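You operate a simulated robot arm through the tools that you are given. There is no shell and no other tool.

Carry out the task below with a simulated robot arm. There is one attempt and no reset: what you move stays moved.

Task
Park the clip in its holder, set both stops as the card says and slide the carriage to each.
Fine: brake on first; the yarn stays in disc and eye; end at the grey stop.

It is judged by the outcome, as a careful person would: the job done as asked, and still so three seconds after it is handed in. It fails if anything else is knocked over, pushed out of place, dropped, spilled or broken.

Robot
A 7-joint arm with a two-finger parallel gripper, fixed in place. Base frame: the origin is at the foot of the arm, x ahead of it, y to its left, z up. Units: m, rad, N and s.
Its first joint turns from -2.601 to 2.601 rad. Payload 3.43 kg.
Tool frame: the origin (TCP) lies between the finger pads and is the grasp point; the fingertips stand 0.03 m ahead of it; z points along the fingers, y is the line along which they close. The gripper opens to 0.094 m. The fingers are 0.028 m wide and 0.01 m thick; the gripper's body (0.05 by 0.096 m) begins 0.055 m behind the TCP.
Orientation is that of the tool frame in the base frame, as a unit quaternion [x, y, z, w]. With the fingers straight down and closing along the base's y, the tool's x points along the base's -x, its y along +y and its z along -z.

Tools
- The arm moves only by the tool send_rows. Its arguments are lists of equal length, an entry for each row: "delta_pos": the shift along the tool's x, y, z in m, a list of three; "rot": the turn, a rotation vector about the tool's x, y, z in rad, a list of three; "jaw": the closure, from 0 (fully open) to 1 (shut). In form: {"delta_pos": [[tx, ty, tz], ...], "rot": [[wx, wy, wz], ...], "jaw": [jaw, ...]}. A call has 1 to 20 rows; each row shifts and turns the commanded pose from where the row before left it, along the tool's axes as they then stand. Rows are played at 5 a second. More than 0.05 m and 0.15 rad between two rows, or a gripper value outside its range, and nothing of the call is played. Where a pose cannot be reached the arm comes as near as it can. A force on the tool above 40 N (or 10 N above the force at the start of the call, whichever is more), or a blocked arm, ends the call early, and 0.2 s more pass. The fingers move at their own pace (about 0.045 m/s each) and stop on an object; they squeeze with about 27 N. The grip force told is the motor's: it shows also when the fingers shut on nothing. Time passes only in rows, and 0.2 s behind the last, so rows that do not move let the fingers close. The reply holds the time, the measured pose of the TCP, the force on the tool along the base axes, the opening and the grip force, in the units named above and with some noise, with the torque about the TCP (base axes, N m) and any sound that the robot's microphone picked up.
- Cameras (640 x 400 px; columns grow to the right, rows downward): "scene" is fixed at [0.3974, -0.6539, 1.4107]; the picture's right is [-1.00, -0.10, 0.00], its down [-0.09, 0.94, -0.33] and it looks along [0.03, -0.33, -0.94] (base axes); focal length 283 px, centre (320, 200). "wrist" rides on the gripper at [0.076, 0.014, -0.103] in the tool frame; the picture's right is [-0.18, 0.98, 0.00], its down [-0.75, -0.14, -0.64] and it looks along [-0.63, -0.12, 0.77] (tool axes); focal length 243 px, centre (320, 200). There is no depth. A picture from a camera that has moved, and an enlarged one, comes with that camera's place and axes in the base frame and with its lens. The place of the scene camera against the robot may be out by one fixed shift of up to 0.012 m in any direction.
- capture(camera): a new picture of that camera. It takes no simulated time.
- inspect(camera, box): a new picture of the part [left, top, right, bottom] of that camera's present view, enlarged. It takes no simulated time.
- finish_job(): hands the job in; it is judged then, once.

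Nothing tells you positions but the pictures and the camera data. Unless the task says otherwise, let go and move clear before handing in.

The tools are called after ">>>" by a JSON object that holds its "name" and its "arguments". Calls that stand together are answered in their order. send_rows: Moves the arm, as the interface text tells. Its arguments: {"type":"object","properties":{"delta_pos":{"type":"array"},"rot":{"type":"array"},"jaw":{"type":"array"}},"required":["delta_pos","rot","jaw"]} The other tools are called the same way: capture (camera) takes a picture; inspect (camera, box) takes an enlarged picture of a part of a camera's view; finish_job () hands the job in.

At the start:

```text
time: 0.0
position: [0.4284, -0.6134, 1.1334]
orientation: [0.0, 1.0, 0.0, 0.001]
ft_force: [-0.6, 0.1, 0.5]
torque: [-0.04, 0.01, 0.02]
grip_width: 0.0941
gripper_force: 0.1
```

scene: 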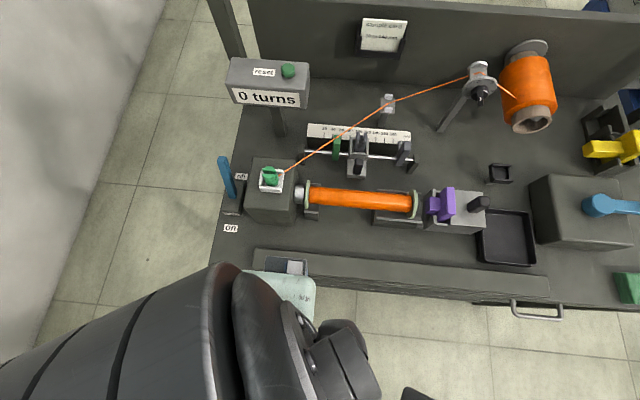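
wrist: 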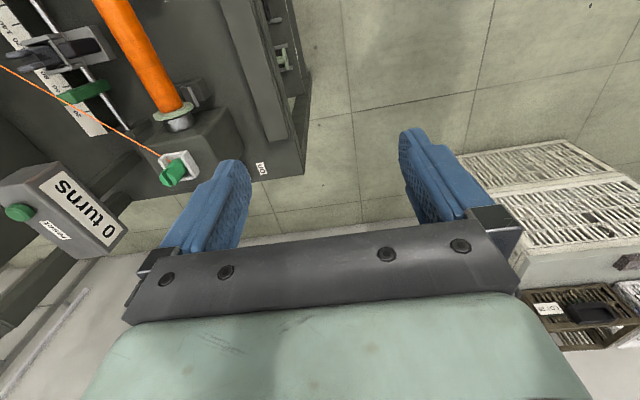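

I see a winding bench with a spool, a traverse scale with a carriage and stops, a green clip on the left headstock, and a card at the back. I'll look closer at each part before moving.

>>> {"name": "inspect", "arguments": {"camera": "scene", "box": [340, 5, 430, 61]}}

>>> {"name": "inspect", "arguments": {"camera": "scene", "box": [290, 90, 450, 190]}}

>>> {"name": "inspect", "arguments": {"camera": "scene", "box": [200, 140, 360, 240]}}

>>> {"name": "inspect", "arguments": {"camera": "scene", "box": [420, 30, 580, 130]}}

>>> {"name": "inspect", "arguments": {"camera": "scene", "box": [400, 150, 640, 300]}}

>>> {"name": "inspect", "arguments": {"camera": "scene", "box": [210, 230, 370, 330]}}

```text
7.11 times, centred on (385, 33) of scene
camera zoom: at [0.3974, -0.6539, 1.4107], right [-1.0, -0.1, 0.0], down [-0.09, 0.94, -0.33], along [0.03, -0.33, -0.94], focal length 2014 px, centre (-142, 1388)
```

zoom: 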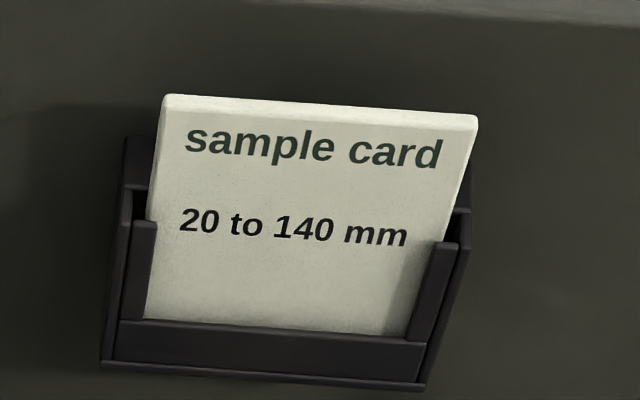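

```text
4.00 times, centred on (370, 140) of scene
camera zoom: at [0.3974, -0.6539, 1.4107], right [-1.0, -0.1, 0.0], down [-0.09, 0.94, -0.33], along [0.03, -0.33, -0.94], focal length 1133 px, centre (120, 440)
```

zoom: 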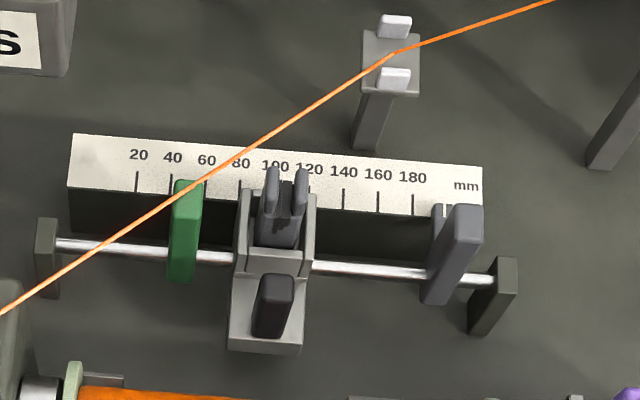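

```text
4.00 times, centred on (280, 190) of scene
camera zoom: at [0.3974, -0.6539, 1.4107], right [-1.0, -0.1, 0.0], down [-0.09, 0.94, -0.33], along [0.03, -0.33, -0.94], focal length 1133 px, centre (480, 240)
```

zoom: 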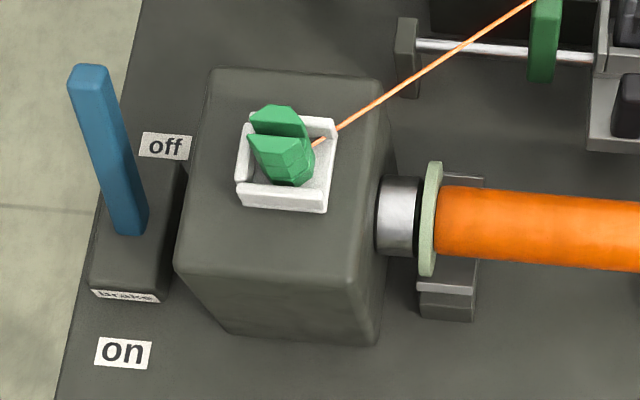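

```text
4.00 times, centred on (500, 80) of scene
camera zoom: at [0.3974, -0.6539, 1.4107], right [-1.0, -0.1, 0.0], down [-0.09, 0.94, -0.33], along [0.03, -0.33, -0.94], focal length 1133 px, centre (-400, 680)
```

zoom: 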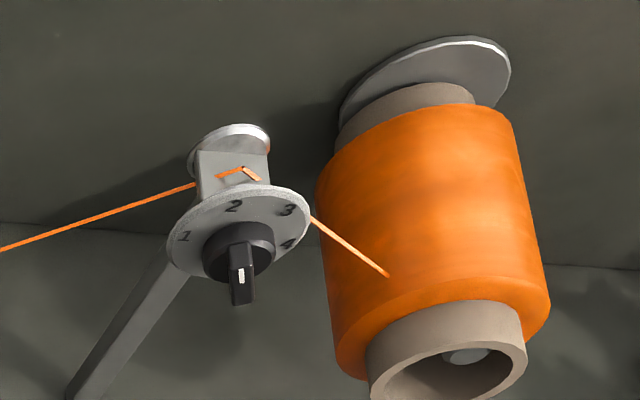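

```text
2.67 times, centred on (520, 225) of scene
camera zoom: at [0.3974, -0.6539, 1.4107], right [-1.0, -0.1, 0.0], down [-0.09, 0.94, -0.33], along [0.03, -0.33, -0.94], focal length 755 px, centre (-213, 133)
```

zoom: 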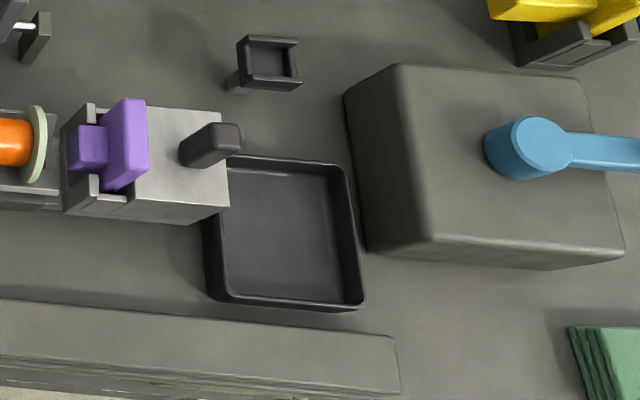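

```text
4.00 times, centred on (290, 280) of scene
camera zoom: at [0.3974, -0.6539, 1.4107], right [-1.0, -0.1, 0.0], down [-0.09, 0.94, -0.33], along [0.03, -0.33, -0.94], focal length 1133 px, centre (440, -120)
```

zoom: 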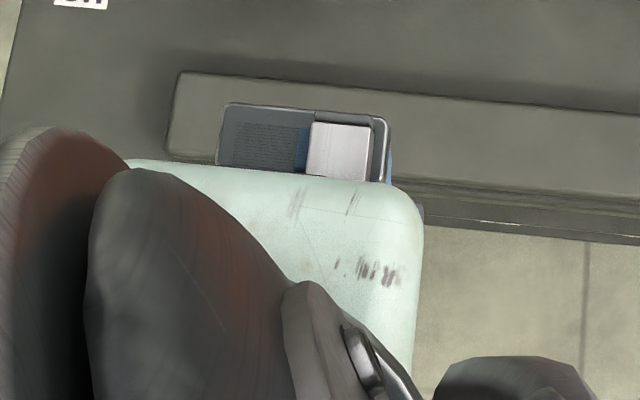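

I see the green clip sitting in a white tray on the headstock, a green and a grey stop on the rail, and a card reading "20 to 140 mm". I take the clip to be near (0.51, -0.855, 0.93). I'll turn the wrist 90° so that the fingers close along x and the wrist camera faces the bench.

>>> {"name": "send_rows", "arguments": {"delta_pos": [[0, 0, 0], [0, 0, 0], [0, 0, 0], [0, 0, 0], [0, 0, 0], [0, 0, 0], [0, 0, 0], [0, 0, 0], [0, 0, 0], [0, 0, 0], [0, 0, 0], [0, 0, 0]], "rot": [[0, 0, 0.1428], [0, 0, 0.1428], [0, 0, 0.1428], [0, 0, 0.1428], [0, 0, 0.1428], [0, 0, 0.1428], [0, 0, 0.1428], [0, 0, 0.1428], [0, 0, 0.1428], [0, 0, 0.1428], [0, 0, 0.1428], [0, 0, 0]], "jaw": [0, 0, 0, 0, 0, 0, 0, 0, 0, 0, 0, 0]}}

>>> {"name": "capture", "arguments": {"camera": "wrist"}}

>>> {"name": "capture", "arguments": {"camera": "scene"}}

```text
time: 0.9
position: [0.4292, -0.6147, 1.1338]
orientation: [0.226, 0.974, -0.003, 0.003]
ft_force: [1.2, -0.9, -0.5]
torque: [0.09, -0.06, 0.04]
grip_width: 0.094
gripper_force: 0.1
stopped in row 4: the force on the tool passed its limit at 49 N (the readings are from after the stop); the commanded pose is now the measured one
```

```text
taken
camera wrist: at [0.3652, -0.5691, 1.2355], right [0.6, 0.8, 0.0], down [0.61, -0.46, 0.65], along [0.52, -0.39, -0.76], focal length 243 px, centre (320, 200)
```

wrist: 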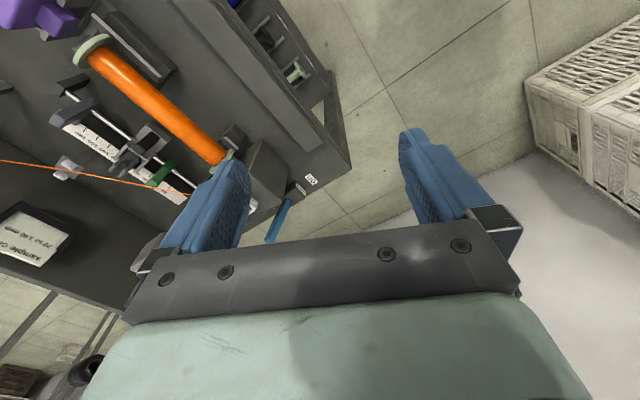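

```text
taken
```

scene: 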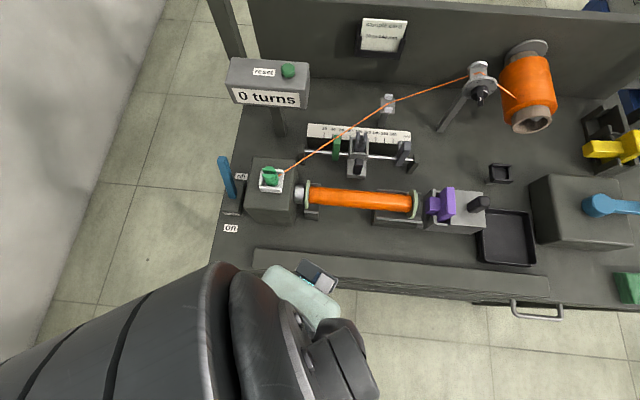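

The wrist had turned about 0.46 rad when the call was cut short. Nothing is near it, so I take the force to come from the quick start. I'll go on more gently.

>>> {"name": "send_rows", "arguments": {"delta_pos": [[0, 0, 0], [0, 0, 0], [0, 0, 0], [0, 0, 0], [0, 0, 0], [0, 0, 0], [0, 0, 0], [0, 0, 0], [0, 0, 0], [0, 0, 0], [0, 0, 0], [0, 0, 0], [0, 0, 0], [0, 0, 0], [0, 0, 0], [0, 0, 0], [0, 0, 0]], "rot": [[0, 0, 0.03], [0, 0, 0.06], [0, 0, 0.08], [0, 0, 0.08], [0, 0, 0.08], [0, 0, 0.08], [0, 0, 0.08], [0, 0, 0.08], [0, 0, 0.08], [0, 0, 0.08], [0, 0, 0.08], [0, 0, 0.08], [0, 0, 0.08], [0, 0, 0.08], [0, 0, 0.04], [0, 0, 0.024], [0, 0, 0]], "jaw": [0, 0, 0, 0, 0, 0, 0, 0, 0, 0, 0, 0, 0, 0, 0, 0, 0]}}

>>> {"name": "capture", "arguments": {"camera": "wrist"}}

>>> {"name": "capture", "arguments": {"camera": "scene"}}

```text
time: 1.5
position: [0.4291, -0.6171, 1.1331]
orientation: [0.264, 0.965, -0.005, 0.006]
ft_force: [-0.9, -0.6, -1.0]
torque: [0.05, -0.1, 0.07]
grip_width: 0.0941
gripper_force: 0.0
stopped in row 3: the force on the tool passed its limit at 46 N (the readings are from after the stop); the commanded pose is now the measured one
```

```text
taken
camera wrist: at [0.3694, -0.5653, 1.2351], right [0.66, 0.75, 0.0], down [0.57, -0.5, 0.65], along [0.49, -0.43, -0.76], focal length 243 px, centre (320, 200)
```

wrist: 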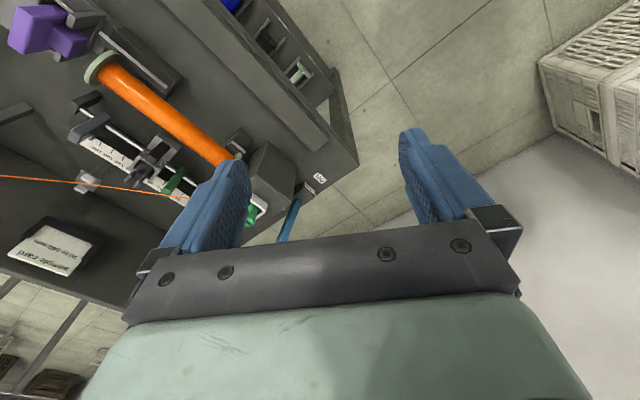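

```text
taken
```

scene: 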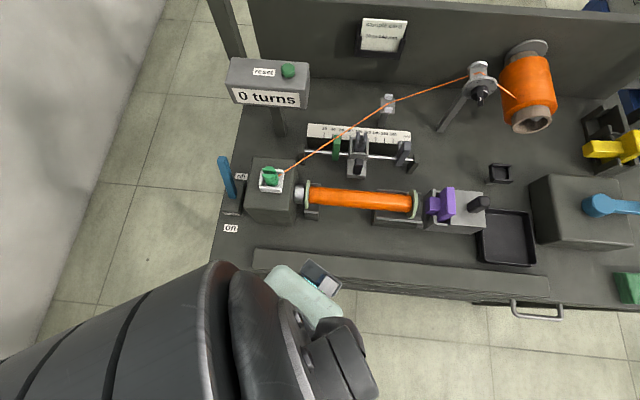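

The turn was cut short again, now at about 0.53 rad, so I need to know whether this is inertia or a real limit. I'll turn very slowly and read the force.

>>> {"name": "send_rows", "arguments": {"delta_pos": [[0, 0, 0], [0, 0, 0], [0, 0, 0], [0, 0, 0], [0, 0, 0], [0, 0, 0]], "rot": [[0, 0, 0.01], [0, 0, 0.02], [0, 0, 0.02], [0, 0, 0.02], [0, 0, 0.02], [0, 0, 0.01]], "jaw": [0, 0, 0, 0, 0, 0]}}

```text
time: 2.9
position: [0.4312, -0.6175, 1.133]
orientation: [0.311, 0.95, -0.005, 0.006]
ft_force: [-6.1, -21.5, -27.1]
torque: [0.85, -2.12, 1.45]
grip_width: 0.0941
gripper_force: 0.1
```

The readings fit the wrist camera housing touching the arm's own link when tool x turns inward. I'll back the turn off and look at the rail in more detail meanwhile.

>>> {"name": "send_rows", "arguments": {"delta_pos": [[0, 0, 0], [0, 0, 0], [0, 0, 0], [0, 0, 0], [0, 0, 0], [0, 0, 0], [0, 0, 0]], "rot": [[0, 0, -0.02], [0, 0, -0.05], [0, 0, -0.08], [0, 0, -0.08], [0, 0, -0.05], [0, 0, -0.02], [0, 0, 0]], "jaw": [0, 0, 0, 0, 0, 0, 0]}}

>>> {"name": "inspect", "arguments": {"camera": "scene", "box": [300, 115, 364, 155]}}

>>> {"name": "inspect", "arguments": {"camera": "scene", "box": [340, 125, 420, 175]}}

>>> {"name": "inspect", "arguments": {"camera": "scene", "box": [240, 155, 304, 195]}}

>>> {"name": "inspect", "arguments": {"camera": "scene", "box": [468, 150, 532, 190]}}

```text
time: 3.4
position: [0.4307, -0.6163, 1.1341]
orientation: [0.301, 0.953, -0.004, 0.006]
ft_force: [-1.0, -4.9, -5.7]
torque: [0.29, -0.44, 0.34]
grip_width: 0.094
gripper_force: 0.1
stopped in row 2: the force on the tool passed its limit at 46 N (the readings are from after the stop); the commanded pose is now the measured one
```

```text
10.00 times, centred on (332, 135) of scene
camera zoom: at [0.3974, -0.6539, 1.4107], right [-1.0, -0.1, 0.0], down [-0.09, 0.94, -0.33], along [0.03, -0.33, -0.94], focal length 2832 px, centre (200, 850)
```

zoom: 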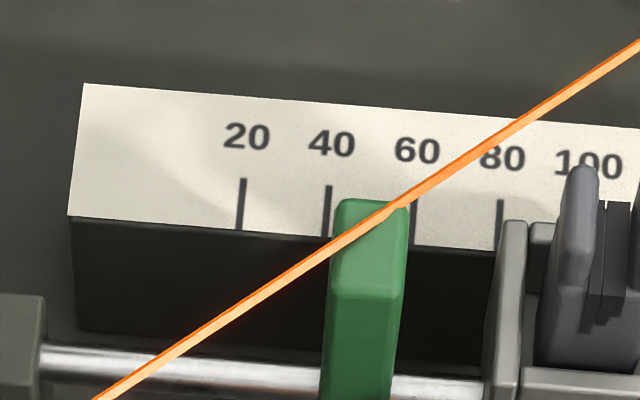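

```text
8.00 times, centred on (380, 150) of scene
camera zoom: at [0.3974, -0.6539, 1.4107], right [-1.0, -0.1, 0.0], down [-0.09, 0.94, -0.33], along [0.03, -0.33, -0.94], focal length 2266 px, centre (-160, 600)
```

zoom: 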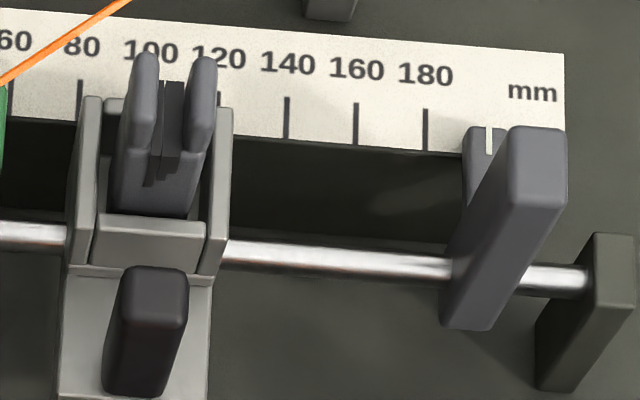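

```text
10.00 times, centred on (272, 175) of scene
camera zoom: at [0.3974, -0.6539, 1.4107], right [-1.0, -0.1, 0.0], down [-0.09, 0.94, -0.33], along [0.03, -0.33, -0.94], focal length 2832 px, centre (800, 450)
```

zoom: 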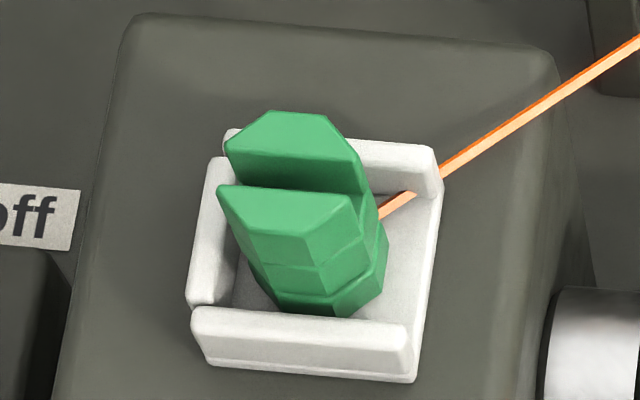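

```text
10.00 times, centred on (500, 170) of scene
camera zoom: at [0.3974, -0.6539, 1.4107], right [-1.0, -0.1, 0.0], down [-0.09, 0.94, -0.33], along [0.03, -0.33, -0.94], focal length 2832 px, centre (-1480, 500)
```

zoom: 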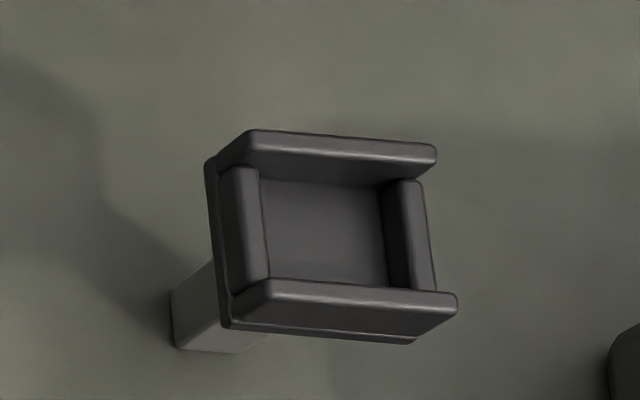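

The rail has index slots on the stops, and there is a small dark four-walled cup on a post at the right of the bench that looks like the clip's holder. I first need to free the wrist, so I'll turn back in tiny steps.

>>> {"name": "send_rows", "arguments": {"delta_pos": [[0, 0, 0], [0, 0, 0], [0, 0, 0], [0, 0, 0]], "rot": [[0, 0, -0.01], [0, 0, -0.02], [0, 0, -0.02], [0, 0, 0]], "jaw": [0, 0, 0, 0]}}

```text
time: 4.4
position: [0.4309, -0.6179, 1.134]
orientation: [0.277, 0.961, -0.003, 0.007]
ft_force: [-0.5, -0.3, -3.0]
torque: [-0.1, -0.17, 0.04]
grip_width: 0.094
gripper_force: 0.1
```

The force is gone now. I'll turn the rest of the way back to the starting orientation in gentle steps and then swing over to the middle of the bench for a good wrist view.

>>> {"name": "send_rows", "arguments": {"delta_pos": [[0, 0, 0], [0, 0, 0], [0, 0, 0], [0, 0, 0], [0, 0, 0], [0, 0, 0], [0, 0, 0], [0, 0, 0], [0.01, 0, 0], [0.02, 0, 0], [0.03, 0, 0], [0.03, 0, 0], [0.03, 0, 0], [0.03, 0, 0], [0.03, 0, 0], [0.02, 0, 0], [0.01, 0, 0], [0, 0, 0]], "rot": [[0, 0, -0.02], [0, 0, -0.05], [0, 0, -0.08], [0, 0, -0.1], [0, 0, -0.1], [0, 0, -0.1], [0, 0, -0.08], [0, 0, -0.03], [0, 0, 0], [0, 0, 0], [0, 0, 0], [0, 0, 0], [0, 0, 0], [0, 0, 0], [0, 0, 0], [0, 0, 0], [0, 0, 0], [0, 0, 0]], "jaw": [0, 0, 0, 0, 0, 0, 0, 0, 0, 0, 0, 0, 0, 0, 0, 0, 0, 0]}}

>>> {"name": "capture", "arguments": {"camera": "wrist"}}

>>> {"name": "capture", "arguments": {"camera": "scene"}}

```text
time: 8.2
position: [0.2223, -0.6213, 1.1181]
orientation: [0.001, 1.0, -0.011, 0.008]
ft_force: [-0.1, -0.9, -0.2]
torque: [0.02, 0.01, 0.0]
grip_width: 0.0942
gripper_force: 0.1
out of reach, approached as far as the arm can: row 14, 15, 17
```

```text
taken
camera wrist: at [0.1435, -0.6057, 1.2215], right [0.19, 0.98, -0.02], down [0.74, -0.13, 0.66], along [0.64, -0.14, -0.76], focal length 243 px, centre (320, 200)
```

wrist: 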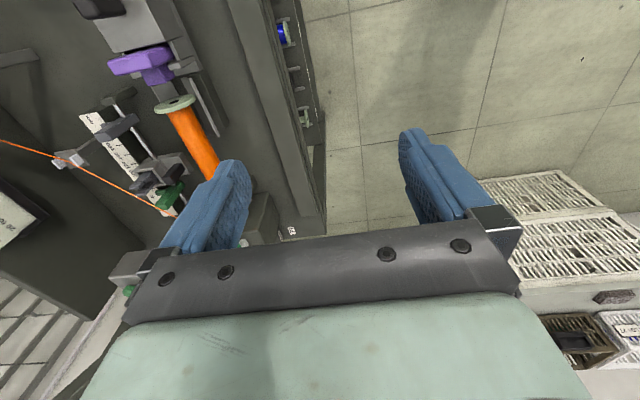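

```text
taken
```

scene: 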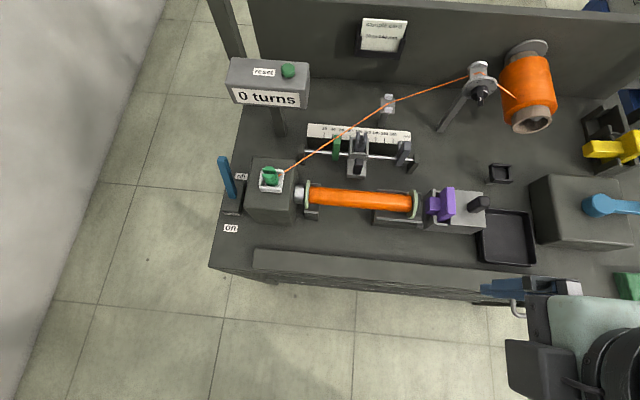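

The bench is now fully visible, but the fingers hide part of the wrist view. I'll zoom into both cameras to triangulate the parts.

>>> {"name": "inspect", "arguments": {"camera": "wrist", "box": [40, 60, 240, 260]}}

>>> {"name": "inspect", "arguments": {"camera": "wrist", "box": [60, 0, 320, 160]}}

>>> {"name": "inspect", "arguments": {"camera": "scene", "box": [420, 140, 640, 310]}}

>>> {"name": "inspect", "arguments": {"camera": "scene", "box": [200, 140, 360, 300]}}

```text
2.00 times, centred on (140, 160) of wrist
camera zoom: at [0.1435, -0.6057, 1.2215], right [0.19, 0.98, -0.02], down [0.74, -0.13, 0.66], along [0.64, -0.14, -0.76], focal length 485 px, centre (680, 280)
```

zoom: 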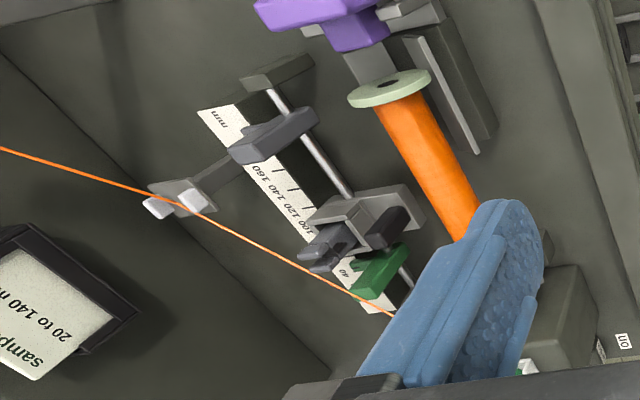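

```text
2.46 times, centred on (190, 80) of wrist
camera zoom: at [0.1435, -0.6057, 1.2215], right [0.19, 0.98, -0.02], down [0.74, -0.13, 0.66], along [0.64, -0.14, -0.76], focal length 597 px, centre (640, 495)
```

zoom: 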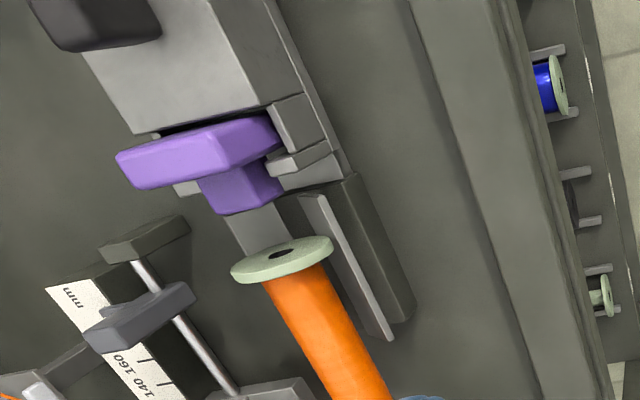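

```text
2.35 times, centred on (530, 225) of scene
camera zoom: at [0.3974, -0.6539, 1.4107], right [-1.0, -0.1, 0.0], down [-0.09, 0.94, -0.33], along [0.03, -0.33, -0.94], focal length 666 px, centre (-174, 141)
```

zoom: 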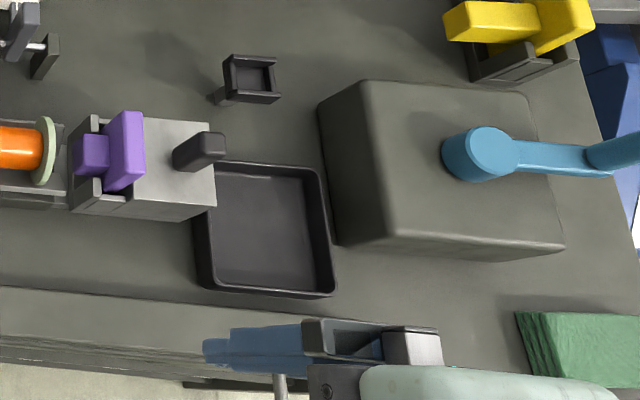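

```text
2.50 times, centred on (280, 220) of scene
camera zoom: at [0.3974, -0.6539, 1.4107], right [-1.0, -0.1, 0.0], down [-0.09, 0.94, -0.33], along [0.03, -0.33, -0.94], focal length 708 px, centre (420, 150)
```

zoom: 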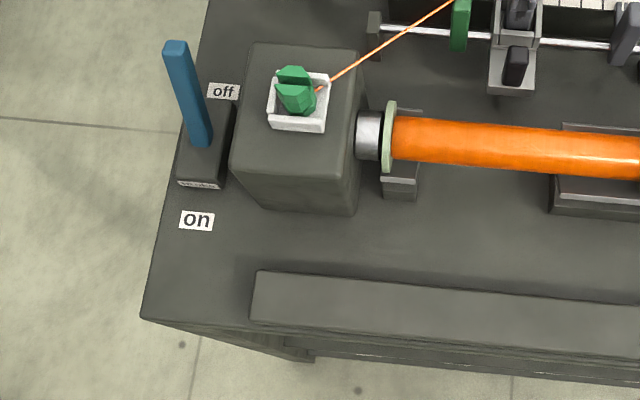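

The bench top is near z = 0.77. The brake lever tip is near (0.62, -0.90, 0.90), the clip near (0.51, -0.855, 0.93) and the eye near (0.28, -1.085, 0.87). All are at far reach, so I'll turn the wrist the other way, camera outward, and later tilt the tool outward.

>>> {"name": "send_rows", "arguments": {"delta_pos": [[-0.01, 0, 0], [-0.02, 0, 0], [-0.03, 0, 0], [-0.03, 0, 0], [-0.03, 0, 0], [-0.02, 0, 0], [-0.01, 0, 0], [0, 0, 0], [0, 0, 0], [0, 0, 0], [0, 0, 0], [0, 0, 0], [0, 0, 0], [0, 0, 0], [0, 0, 0], [0, 0, 0]], "rot": [[0, 0, 0], [0, 0, 0], [0, 0, 0], [0, 0, 0], [0, 0, 0], [0, 0, 0], [0, 0, 0], [0, 0, -0.03], [0, 0, -0.06], [0, 0, -0.08], [0, 0, -0.08], [0, 0, -0.08], [0, 0, -0.08], [0, 0, -0.06], [0, 0, -0.03], [0, 0, 0]], "jaw": [0, 0, 0, 0, 0, 0, 0, 0, 0, 0, 0, 0, 0, 0, 0, 0]}}

>>> {"name": "capture", "arguments": {"camera": "wrist"}}

>>> {"name": "capture", "arguments": {"camera": "scene"}}

```text
time: 11.6
position: [0.3729, -0.6217, 1.1228]
orientation: [-0.247, 0.969, -0.007, 0.004]
ft_force: [-0.1, 0.5, 0.1]
torque: [0.0, -0.02, 0.01]
grip_width: 0.0941
gripper_force: 0.0
```

```text
taken
camera wrist: at [0.2965, -0.6453, 1.2239], right [-0.31, 0.95, -0.01], down [0.72, 0.24, 0.65], along [0.62, 0.19, -0.76], focal length 243 px, centre (320, 200)
```

wrist: 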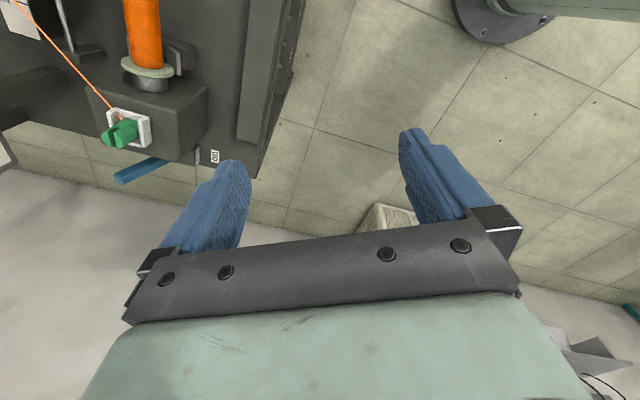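

```text
taken
```

scene: 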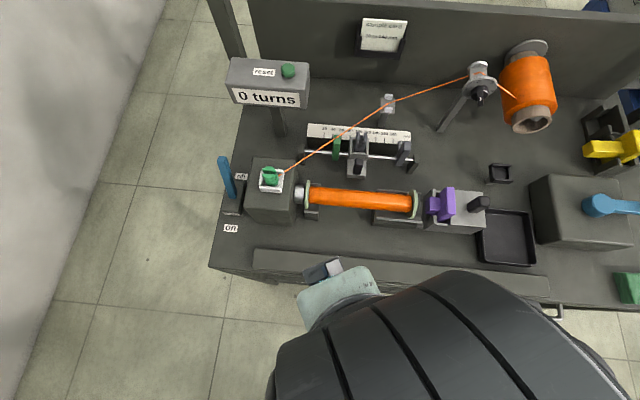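

Turning this way is free of contact. I'll carry on turning until the fingers close along x with the camera outward.

>>> {"name": "send_rows", "arguments": {"delta_pos": [[0, 0, 0], [0, 0, 0], [0, 0, 0], [0, 0, 0], [0, 0, 0], [0, 0, 0], [0, 0, 0], [0, 0, 0], [0, 0, 0], [0, 0, 0], [0, 0, 0], [0, 0, 0], [0, 0, 0], [0, 0, 0], [0, 0, 0]], "rot": [[0, 0, -0.03], [0, 0, -0.06], [0, 0, -0.09], [0, 0, -0.09], [0, 0, -0.09], [0, 0, -0.09], [0, 0, -0.09], [0, 0, -0.09], [0, 0, -0.09], [0, 0, -0.09], [0, 0, -0.09], [0, 0, -0.09], [0, 0, -0.05], [0, 0, -0.03], [0, 0, 0]], "jaw": [0, 0, 0, 0, 0, 0, 0, 0, 0, 0, 0, 0, 0, 0, 0]}}

>>> {"name": "capture", "arguments": {"camera": "wrist"}}

>>> {"name": "capture", "arguments": {"camera": "scene"}}

```text
time: 14.8
position: [0.3733, -0.6218, 1.1228]
orientation: [-0.707, 0.707, -0.008, -0.001]
ft_force: [-1.0, -0.4, 0.4]
torque: [-0.01, 0.0, 0.02]
grip_width: 0.094
gripper_force: 0.0
```

```text
taken
camera wrist: at [0.3556, -0.6976, 1.2254], right [-0.98, 0.19, -0.01], down [0.14, 0.76, 0.63], along [0.13, 0.62, -0.77], focal length 243 px, centre (320, 200)
```

wrist: 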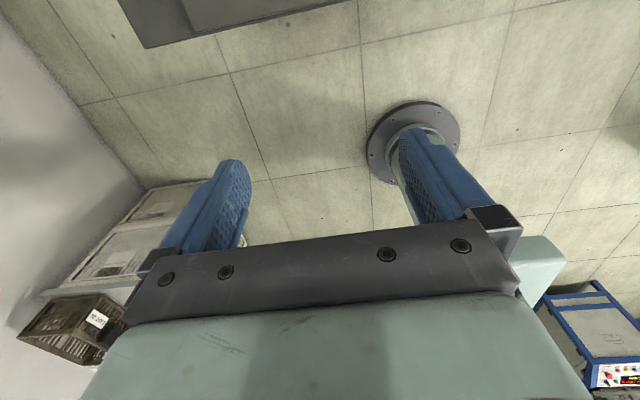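

```text
taken
```

scene: 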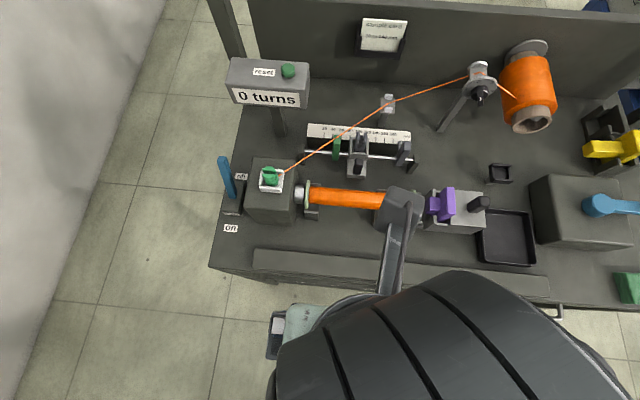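

The arm is turned and free. Next I'll tilt the tool outward about 40° so that it can reach the bench, and look down on the left side from above.

>>> {"name": "send_rows", "arguments": {"delta_pos": [[0, 0, 0], [0, 0, 0], [0, 0, 0], [0, 0, 0], [0, 0, 0], [0, 0, 0], [0, 0, 0], [0, 0, 0], [0, 0, 0], [0, 0, 0], [0, 0, 0], [0.01, -0.01, 0.01], [0.02, -0.02, 0.0217], [0.025, -0.025, 0.0267], [0.025, -0.025, 0.0267], [0.02, -0.02, 0.0217], [0.0095, -0.01, 0.0116], [0, 0, 0]], "rot": [[0, 0.03, 0], [0, 0.06, 0], [0, 0.08, 0], [0, 0.08, 0], [0, 0.08, 0], [0, 0.08, 0], [0, 0.08, 0], [0, 0.08, 0], [0, 0.08, 0], [0, 0.05, 0], [0, 0, 0], [0, 0, 0], [0, 0, 0], [0, 0, 0], [0, 0, 0], [0, 0, 0], [0, 0, 0], [0, 0, 0]], "jaw": [0, 0, 0, 0, 0, 0, 0, 0, 0, 0, 0, 0, 0, 0, 0, 0, 0, 0]}}

>>> {"name": "capture", "arguments": {"camera": "wrist"}}

>>> {"name": "capture", "arguments": {"camera": "scene"}}

```text
time: 18.6
position: [0.4824, -0.7832, 1.1034]
orientation: [-0.66, 0.666, -0.25, -0.243]
ft_force: [-0.3, 0.5, -0.7]
torque: [0.0, -0.01, 0.0]
grip_width: 0.0938
gripper_force: 0.1
```

```text
taken
camera wrist: at [0.4664, -0.7743, 1.2316], right [-0.98, 0.14, -0.13], down [0.14, 0.99, 0.0], along [0.13, -0.02, -0.99], focal length 243 px, centre (320, 200)
```

wrist: 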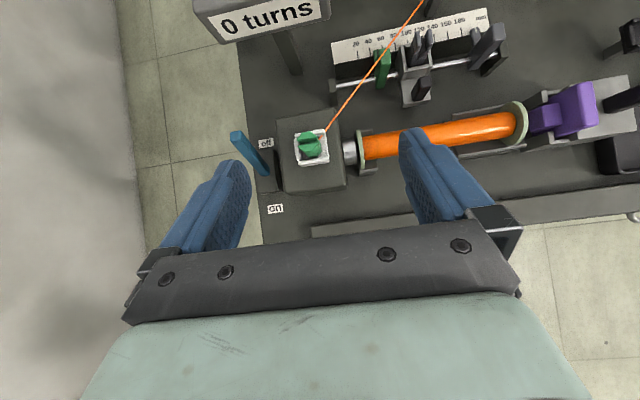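

```text
taken
```

scene: 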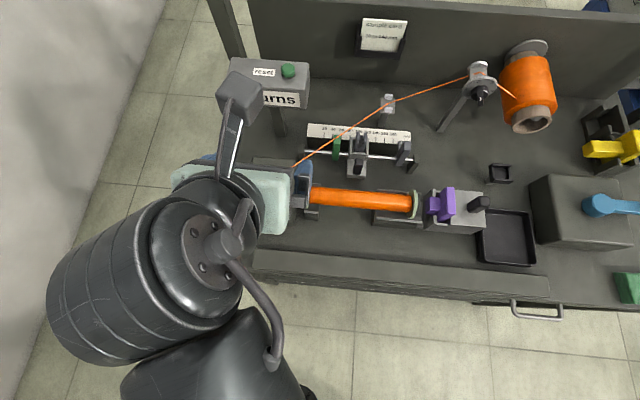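

This is a very good overhead view. I'll zoom in on the lever, the clip and tray, and the rail with its stops.

>>> {"name": "inspect", "arguments": {"camera": "wrist", "box": [220, 100, 380, 200]}}

>>> {"name": "inspect", "arguments": {"camera": "wrist", "box": [320, 5, 512, 125]}}

>>> {"name": "inspect", "arguments": {"camera": "wrist", "box": [280, 110, 360, 160]}}

```text
4.00 times, centred on (300, 150) of wrist
camera zoom: at [0.4664, -0.7743, 1.2316], right [-0.98, 0.14, -0.13], down [0.14, 0.99, 0.0], along [0.13, -0.02, -0.99], focal length 970 px, centre (400, 400)
```

zoom: 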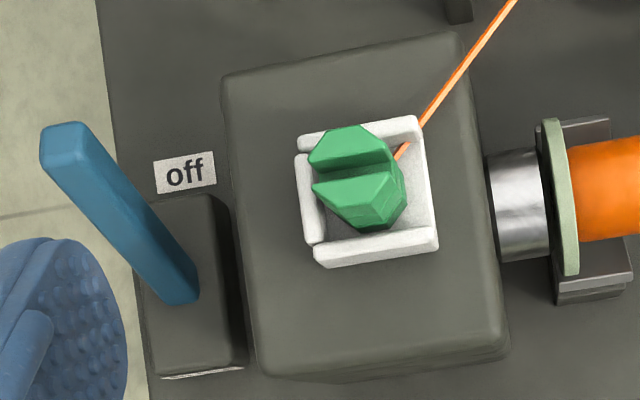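

```text
3.33 times, centred on (416, 65) of wrist
camera zoom: at [0.4664, -0.7743, 1.2316], right [-0.98, 0.14, -0.13], down [0.14, 0.99, 0.0], along [0.13, -0.02, -0.99], focal length 809 px, centre (0, 650)
```

zoom: 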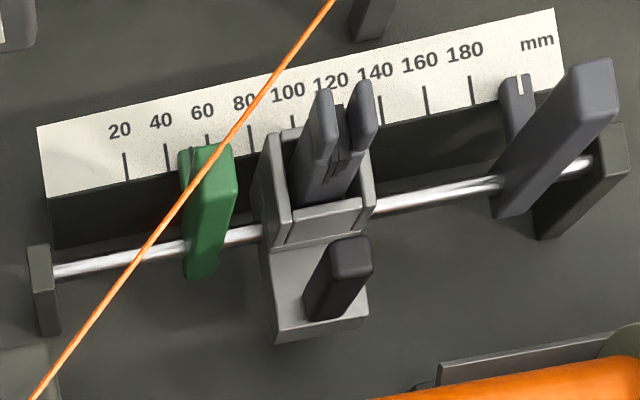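

```text
8.00 times, centred on (320, 135) of wrist
camera zoom: at [0.4664, -0.7743, 1.2316], right [-0.98, 0.14, -0.13], down [0.14, 0.99, 0.0], along [0.13, -0.02, -0.99], focal length 1941 px, centre (320, 720)
```

zoom: 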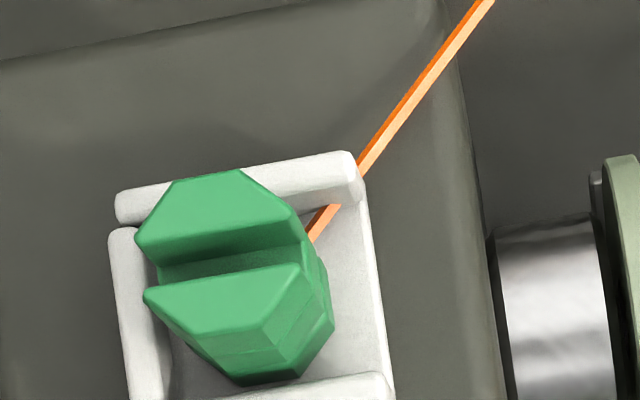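

I place the lever tip at (0.616, -0.890, 0.906) leaning to "off", with its foot near (0.617, -0.848, 0.80). The clip top is near (0.512, -0.858, 0.925). The brake comes first, so I'll half close the fingers and come to a spot just short of the lever.

>>> {"name": "send_rows", "arguments": {"delta_pos": [[0, -0.013, 0], [0, -0.028, 0], [0, -0.035, 0], [0, -0.033, 0], [0, -0.018, 0], [0, -0.006, 0], [-0.005, 0, 0.009], [-0.01, 0, 0.019], [-0.012, 0, 0.022], [-0.012, 0, 0.022], [-0.012, 0, 0.022], [-0.011, 0, 0.02], [-0.006, 0, 0.012], [-0.0036, 0, 0.0067], [0, 0, 0]], "rot": [[0, 0, 0], [0, 0, 0], [0, 0, 0], [0, 0, 0], [0, 0, 0], [0, 0, 0], [0, 0, 0], [0, 0, 0], [0, 0, 0], [0, 0, 0], [0, 0, 0], [0, 0, 0], [0, 0, 0], [0, 0, 0], [0, 0, 0]], "jaw": [0.1, 0.2, 0.3, 0.4, 0.45, 0.45, 0.45, 0.45, 0.45, 0.45, 0.45, 0.45, 0.45, 0.45, 0.45]}}

>>> {"name": "capture", "arguments": {"camera": "wrist"}}

>>> {"name": "capture", "arguments": {"camera": "scene"}}

```text
time: 21.8
position: [0.6171, -0.8143, 0.959]
orientation: [-0.66, 0.665, -0.25, -0.244]
ft_force: [0.4, 0.4, 0.5]
torque: [0.04, -0.01, 0.02]
grip_width: 0.0516
gripper_force: 0.1
```

```text
taken
camera wrist: at [0.6002, -0.8068, 1.0862], right [-0.98, 0.14, -0.13], down [0.14, 0.99, 0.0], along [0.13, -0.02, -0.99], focal length 243 px, centre (320, 200)
```

wrist: 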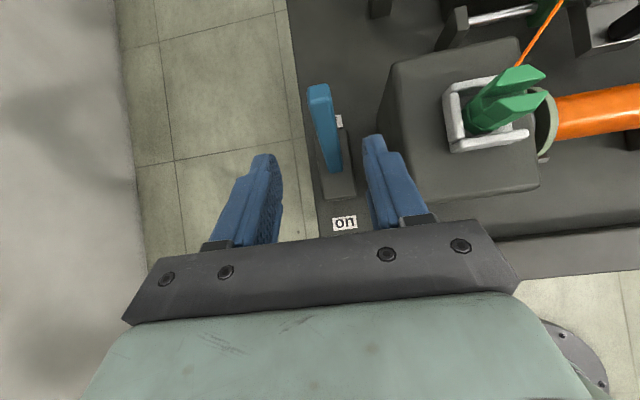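

```text
taken
```

scene: 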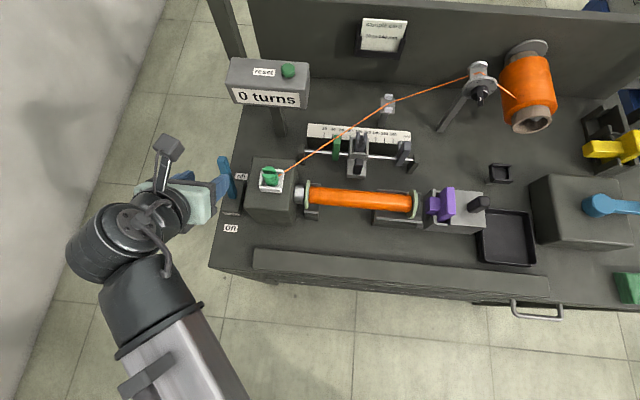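

The lever is centred between the half-open fingers, with its tip near (0.613, -0.890, 0.906). I'll slide the fingers in around it along the tool axis.

>>> {"name": "send_rows", "arguments": {"delta_pos": [[0, 0.001, 0.01], [0, 0.001, 0.02], [0, 0.001, 0.02], [-0.001, 0, 0.02], [-0.001, 0, 0.018], [0, 0, 0.01], [0, 0, 0.005], [0, 0, 0]], "rot": [[0, 0, 0], [0, 0, 0], [0, 0, 0], [0, 0, 0], [0, 0, 0], [0, 0, 0], [0, 0, 0], [0, 0, 0]], "jaw": [0.45, 0.45, 0.45, 0.45, 0.45, 0.45, 0.45, 0.45]}}

>>> {"name": "capture", "arguments": {"camera": "wrist"}}

>>> {"name": "inspect", "arguments": {"camera": "scene", "box": [140, 120, 300, 220]}}

```text
time: 23.6
position: [0.6143, -0.8826, 0.8805]
orientation: [-0.66, 0.665, -0.249, -0.243]
ft_force: [0.4, 1.3, 0.0]
torque: [0.04, 0.02, 0.01]
grip_width: 0.0518
gripper_force: 0.1
```

```text
taken
camera wrist: at [0.5977, -0.8726, 1.0071], right [-0.98, 0.14, -0.13], down [0.14, 0.99, 0.0], along [0.13, -0.02, -0.99], focal length 243 px, centre (320, 200)
```

wrist: 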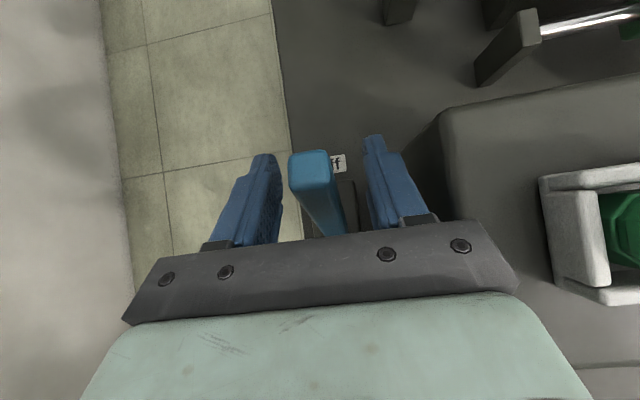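

```text
4.00 times, centred on (220, 170) of scene
camera zoom: at [0.3974, -0.6539, 1.4107], right [-1.0, -0.1, 0.0], down [-0.09, 0.94, -0.33], along [0.03, -0.33, -0.94], focal length 1133 px, centre (720, 320)
```

zoom: 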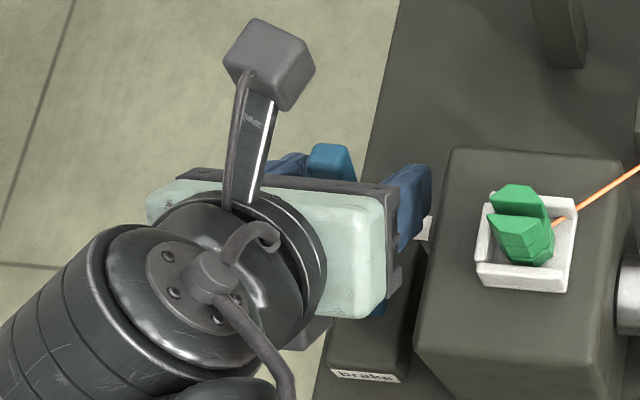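

The lever stands between the fingers. I'll close on it and read the opening before pulling.

>>> {"name": "send_rows", "arguments": {"delta_pos": [[0, 0, 0], [0, 0, 0], [0, 0, 0], [0, 0, 0], [0, 0, 0]], "rot": [[0, 0, 0], [0, 0, 0], [0, 0, 0], [0, 0, 0], [0, 0, 0]], "jaw": [0.6, 0.75, 0.9, 1, 1]}}

```text
time: 24.8
position: [0.615, -0.8817, 0.8788]
orientation: [-0.66, 0.665, -0.25, -0.244]
ft_force: [-0.3, -0.2, 1.2]
torque: [0.07, 0.98, 0.24]
grip_width: 0.0225
gripper_force: 44.8
```

The fingers have taken hold at a 22.5 mm opening. I'll pull the lever along its arc toward "on" and watch the force.

>>> {"name": "send_rows", "arguments": {"delta_pos": [[-0.0025, 0, -0.0045], [-0.0025, 0, -0.0045], [-0.0031, 0, -0.0044], [-0.0031, 0, -0.0044], [-0.0036, 0, -0.0041], [-0.0036, 0, -0.0041], [0, 0, 0]], "rot": [[0, 0, 0], [0, 0, 0], [0, 0, 0], [0, 0, 0], [0, 0, 0], [0, 0, 0], [0, 0, 0]], "jaw": [1, 1, 1, 1, 1, 1, 1]}}

>>> {"name": "capture", "arguments": {"camera": "wrist"}}

```text
time: 26.4
position: [0.615, -0.8495, 0.8853]
orientation: [-0.66, 0.666, -0.249, -0.242]
ft_force: [-1.1, -7.7, -12.9]
torque: [-0.61, 0.25, -0.21]
grip_width: 0.0222
gripper_force: 45.1
```

```text
taken
camera wrist: at [0.5976, -0.8415, 1.0134], right [-0.98, 0.14, -0.13], down [0.15, 0.99, 0.0], along [0.13, -0.02, -0.99], focal length 243 px, centre (320, 200)
```

wrist: 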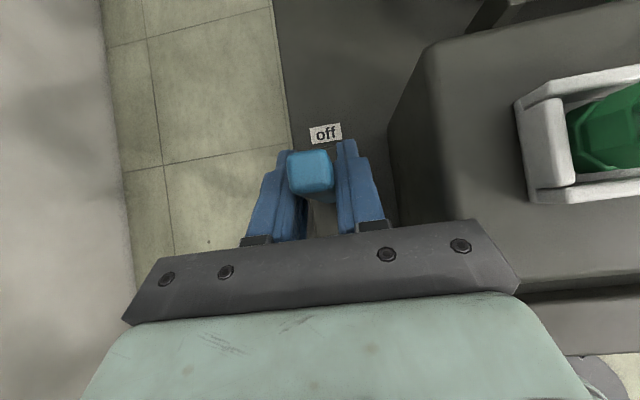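

The lever follows with moderate resistance, and the tool is being pulled down a little, so my arc is slightly high. I'll continue with a flatter arc.

>>> {"name": "send_rows", "arguments": {"delta_pos": [[-0.0045, 0, -0.0031], [-0.0045, 0, -0.0031], [-0.0046, 0, -0.003], [-0.0046, 0, -0.003], [-0.005, 0, -0.0024], [-0.005, 0, -0.0024], [0, 0, 0]], "rot": [[0, 0, 0], [0, 0, 0], [0, 0, 0], [0, 0, 0], [0, 0, 0], [0, 0, 0], [0, 0, 0]], "jaw": [1, 1, 1, 1, 1, 1, 1]}}

>>> {"name": "capture", "arguments": {"camera": "wrist"}}

>>> {"name": "inspect", "arguments": {"camera": "scene", "box": [140, 120, 300, 220]}}

```text
time: 28.0
position: [0.6149, -0.8174, 0.8812]
orientation: [-0.66, 0.666, -0.249, -0.243]
ft_force: [2.0, -13.5, 5.4]
torque: [-1.18, 0.17, -0.08]
grip_width: 0.0221
gripper_force: 45.6
```

```text
taken
camera wrist: at [0.5976, -0.8091, 1.0096], right [-0.98, 0.14, -0.13], down [0.14, 0.99, 0.0], along [0.13, -0.02, -0.99], focal length 243 px, centre (320, 200)
```

wrist: 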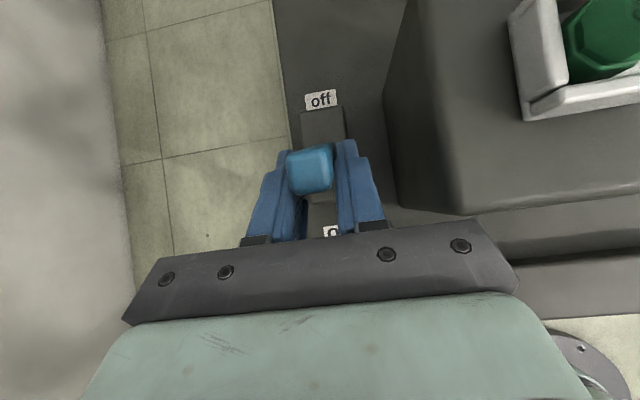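

```text
4.00 times, centred on (220, 170) of scene
camera zoom: at [0.3974, -0.6539, 1.4107], right [-1.0, -0.1, 0.0], down [-0.09, 0.94, -0.33], along [0.03, -0.33, -0.94], focal length 1133 px, centre (720, 320)
```

zoom: 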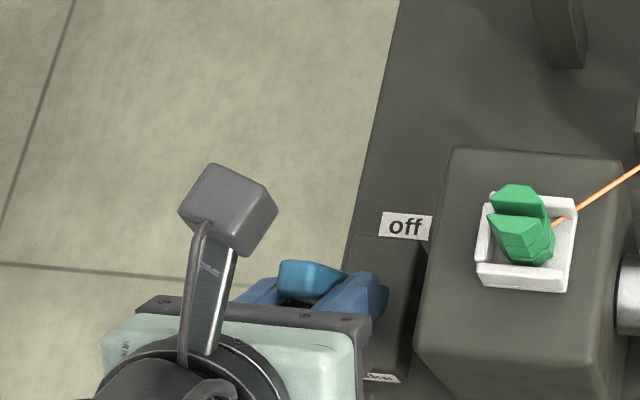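

The lever is now past upright and leaning to "on", and the pull force is about 14 N. I'll go a bit further until the end stop shows.

>>> {"name": "send_rows", "arguments": {"delta_pos": [[-0.005, 0, -0.0021], [-0.005, 0, -0.0021], [0, 0, 0]], "rot": [[0, 0, 0], [0, 0, 0], [0, 0, 0]], "jaw": [1, 1, 1]}}

>>> {"name": "capture", "arguments": {"camera": "wrist"}}

```text
time: 28.8
position: [0.6148, -0.809, 0.8799]
orientation: [-0.66, 0.665, -0.251, -0.244]
ft_force: [1.5, -28.1, 8.6]
torque: [-0.55, 0.16, -0.08]
grip_width: 0.022
gripper_force: 44.9
```

```text
taken
camera wrist: at [0.5977, -0.8003, 1.0063], right [-0.98, 0.14, -0.13], down [0.14, 0.99, -0.01], along [0.13, -0.03, -0.99], focal length 243 px, centre (320, 200)
```

wrist: 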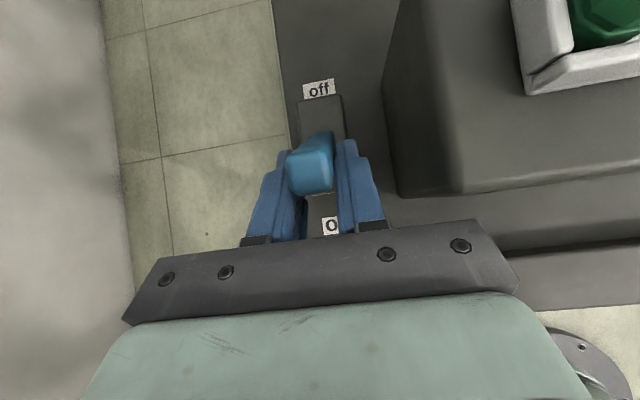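

Resistance has risen to 28 N, so the lever is at or near its stop. One more small pull will tell.

>>> {"name": "send_rows", "arguments": {"delta_pos": [[-0.003, 0, -0.001], [0, 0, 0]], "rot": [[0, 0, 0], [0, 0, 0]], "jaw": [1, 1]}}

```text
time: 29.4
position: [0.6151, -0.8057, 0.8786]
orientation: [-0.66, 0.664, -0.251, -0.244]
ft_force: [0.7, -36.4, 13.7]
torque: [0.21, 0.06, -0.02]
grip_width: 0.0223
gripper_force: 44.4
```

>>> {"name": "inspect", "arguments": {"camera": "scene", "box": [170, 140, 266, 200]}}

>>> {"name": "inspect", "arguments": {"camera": "wrist", "box": [240, 60, 400, 260]}}

```text
6.67 times, centred on (218, 170) of scene
camera zoom: at [0.3974, -0.6539, 1.4107], right [-1.0, -0.1, 0.0], down [-0.09, 0.94, -0.33], along [0.03, -0.33, -0.94], focal length 1888 px, centre (1000, 400)
```

zoom: 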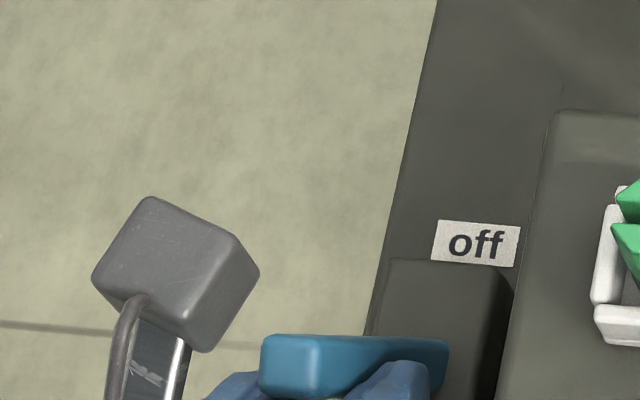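

```text
2.00 times, centred on (320, 160) of wrist
camera zoom: at [0.5976, -0.7971, 1.0051], right [-0.98, 0.14, -0.13], down [0.14, 0.99, -0.01], along [0.13, -0.03, -0.99], focal length 485 px, centre (320, 280)
```

zoom: 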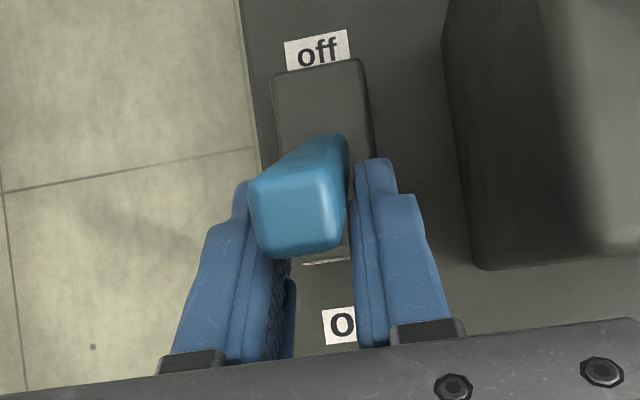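

The lever now leans about 20° toward "on", mirroring where it began, and it pushes back firmly, so it is at its stop. I'll open the fingers, back out and check that it stays.

>>> {"name": "send_rows", "arguments": {"delta_pos": [[0, 0, 0], [0, 0, 0], [0, 0, 0], [0, 0, -0.01], [0, 0, -0.02], [0, 0, -0.025], [0, 0, -0.025], [0, 0, -0.02], [0, 0, -0.01], [0, 0, 0]], "rot": [[0, 0, 0], [0, 0, 0], [0, 0, 0], [0, 0, 0], [0, 0, 0], [0, 0, 0], [0, 0, 0], [0, 0, 0], [0, 0, 0], [0, 0, 0]], "jaw": [0.65, 0.5, 0.45, 0.45, 0.45, 0.45, 0.45, 0.45, 0.45, 0.45]}}

>>> {"name": "capture", "arguments": {"camera": "wrist"}}

>>> {"name": "capture", "arguments": {"camera": "scene"}}

```text
time: 31.6
position: [0.6151, -0.7336, 0.9597]
orientation: [-0.661, 0.665, -0.25, -0.243]
ft_force: [0.0, 0.3, 0.3]
torque: [0.02, 0.01, 0.0]
grip_width: 0.0516
gripper_force: 0.1
```

```text
taken
camera wrist: at [0.5972, -0.7241, 1.0878], right [-0.98, 0.14, -0.13], down [0.14, 0.99, 0.0], along [0.13, -0.02, -0.99], focal length 243 px, centre (320, 200)
```

wrist: 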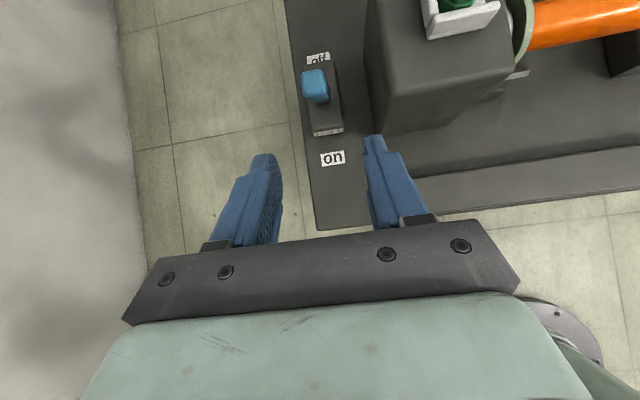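

```text
taken
```

scene: 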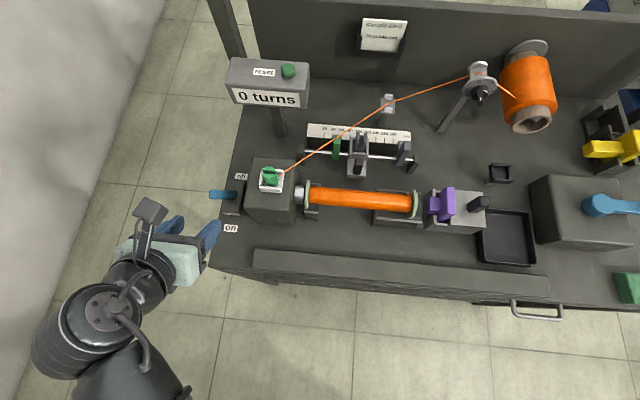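

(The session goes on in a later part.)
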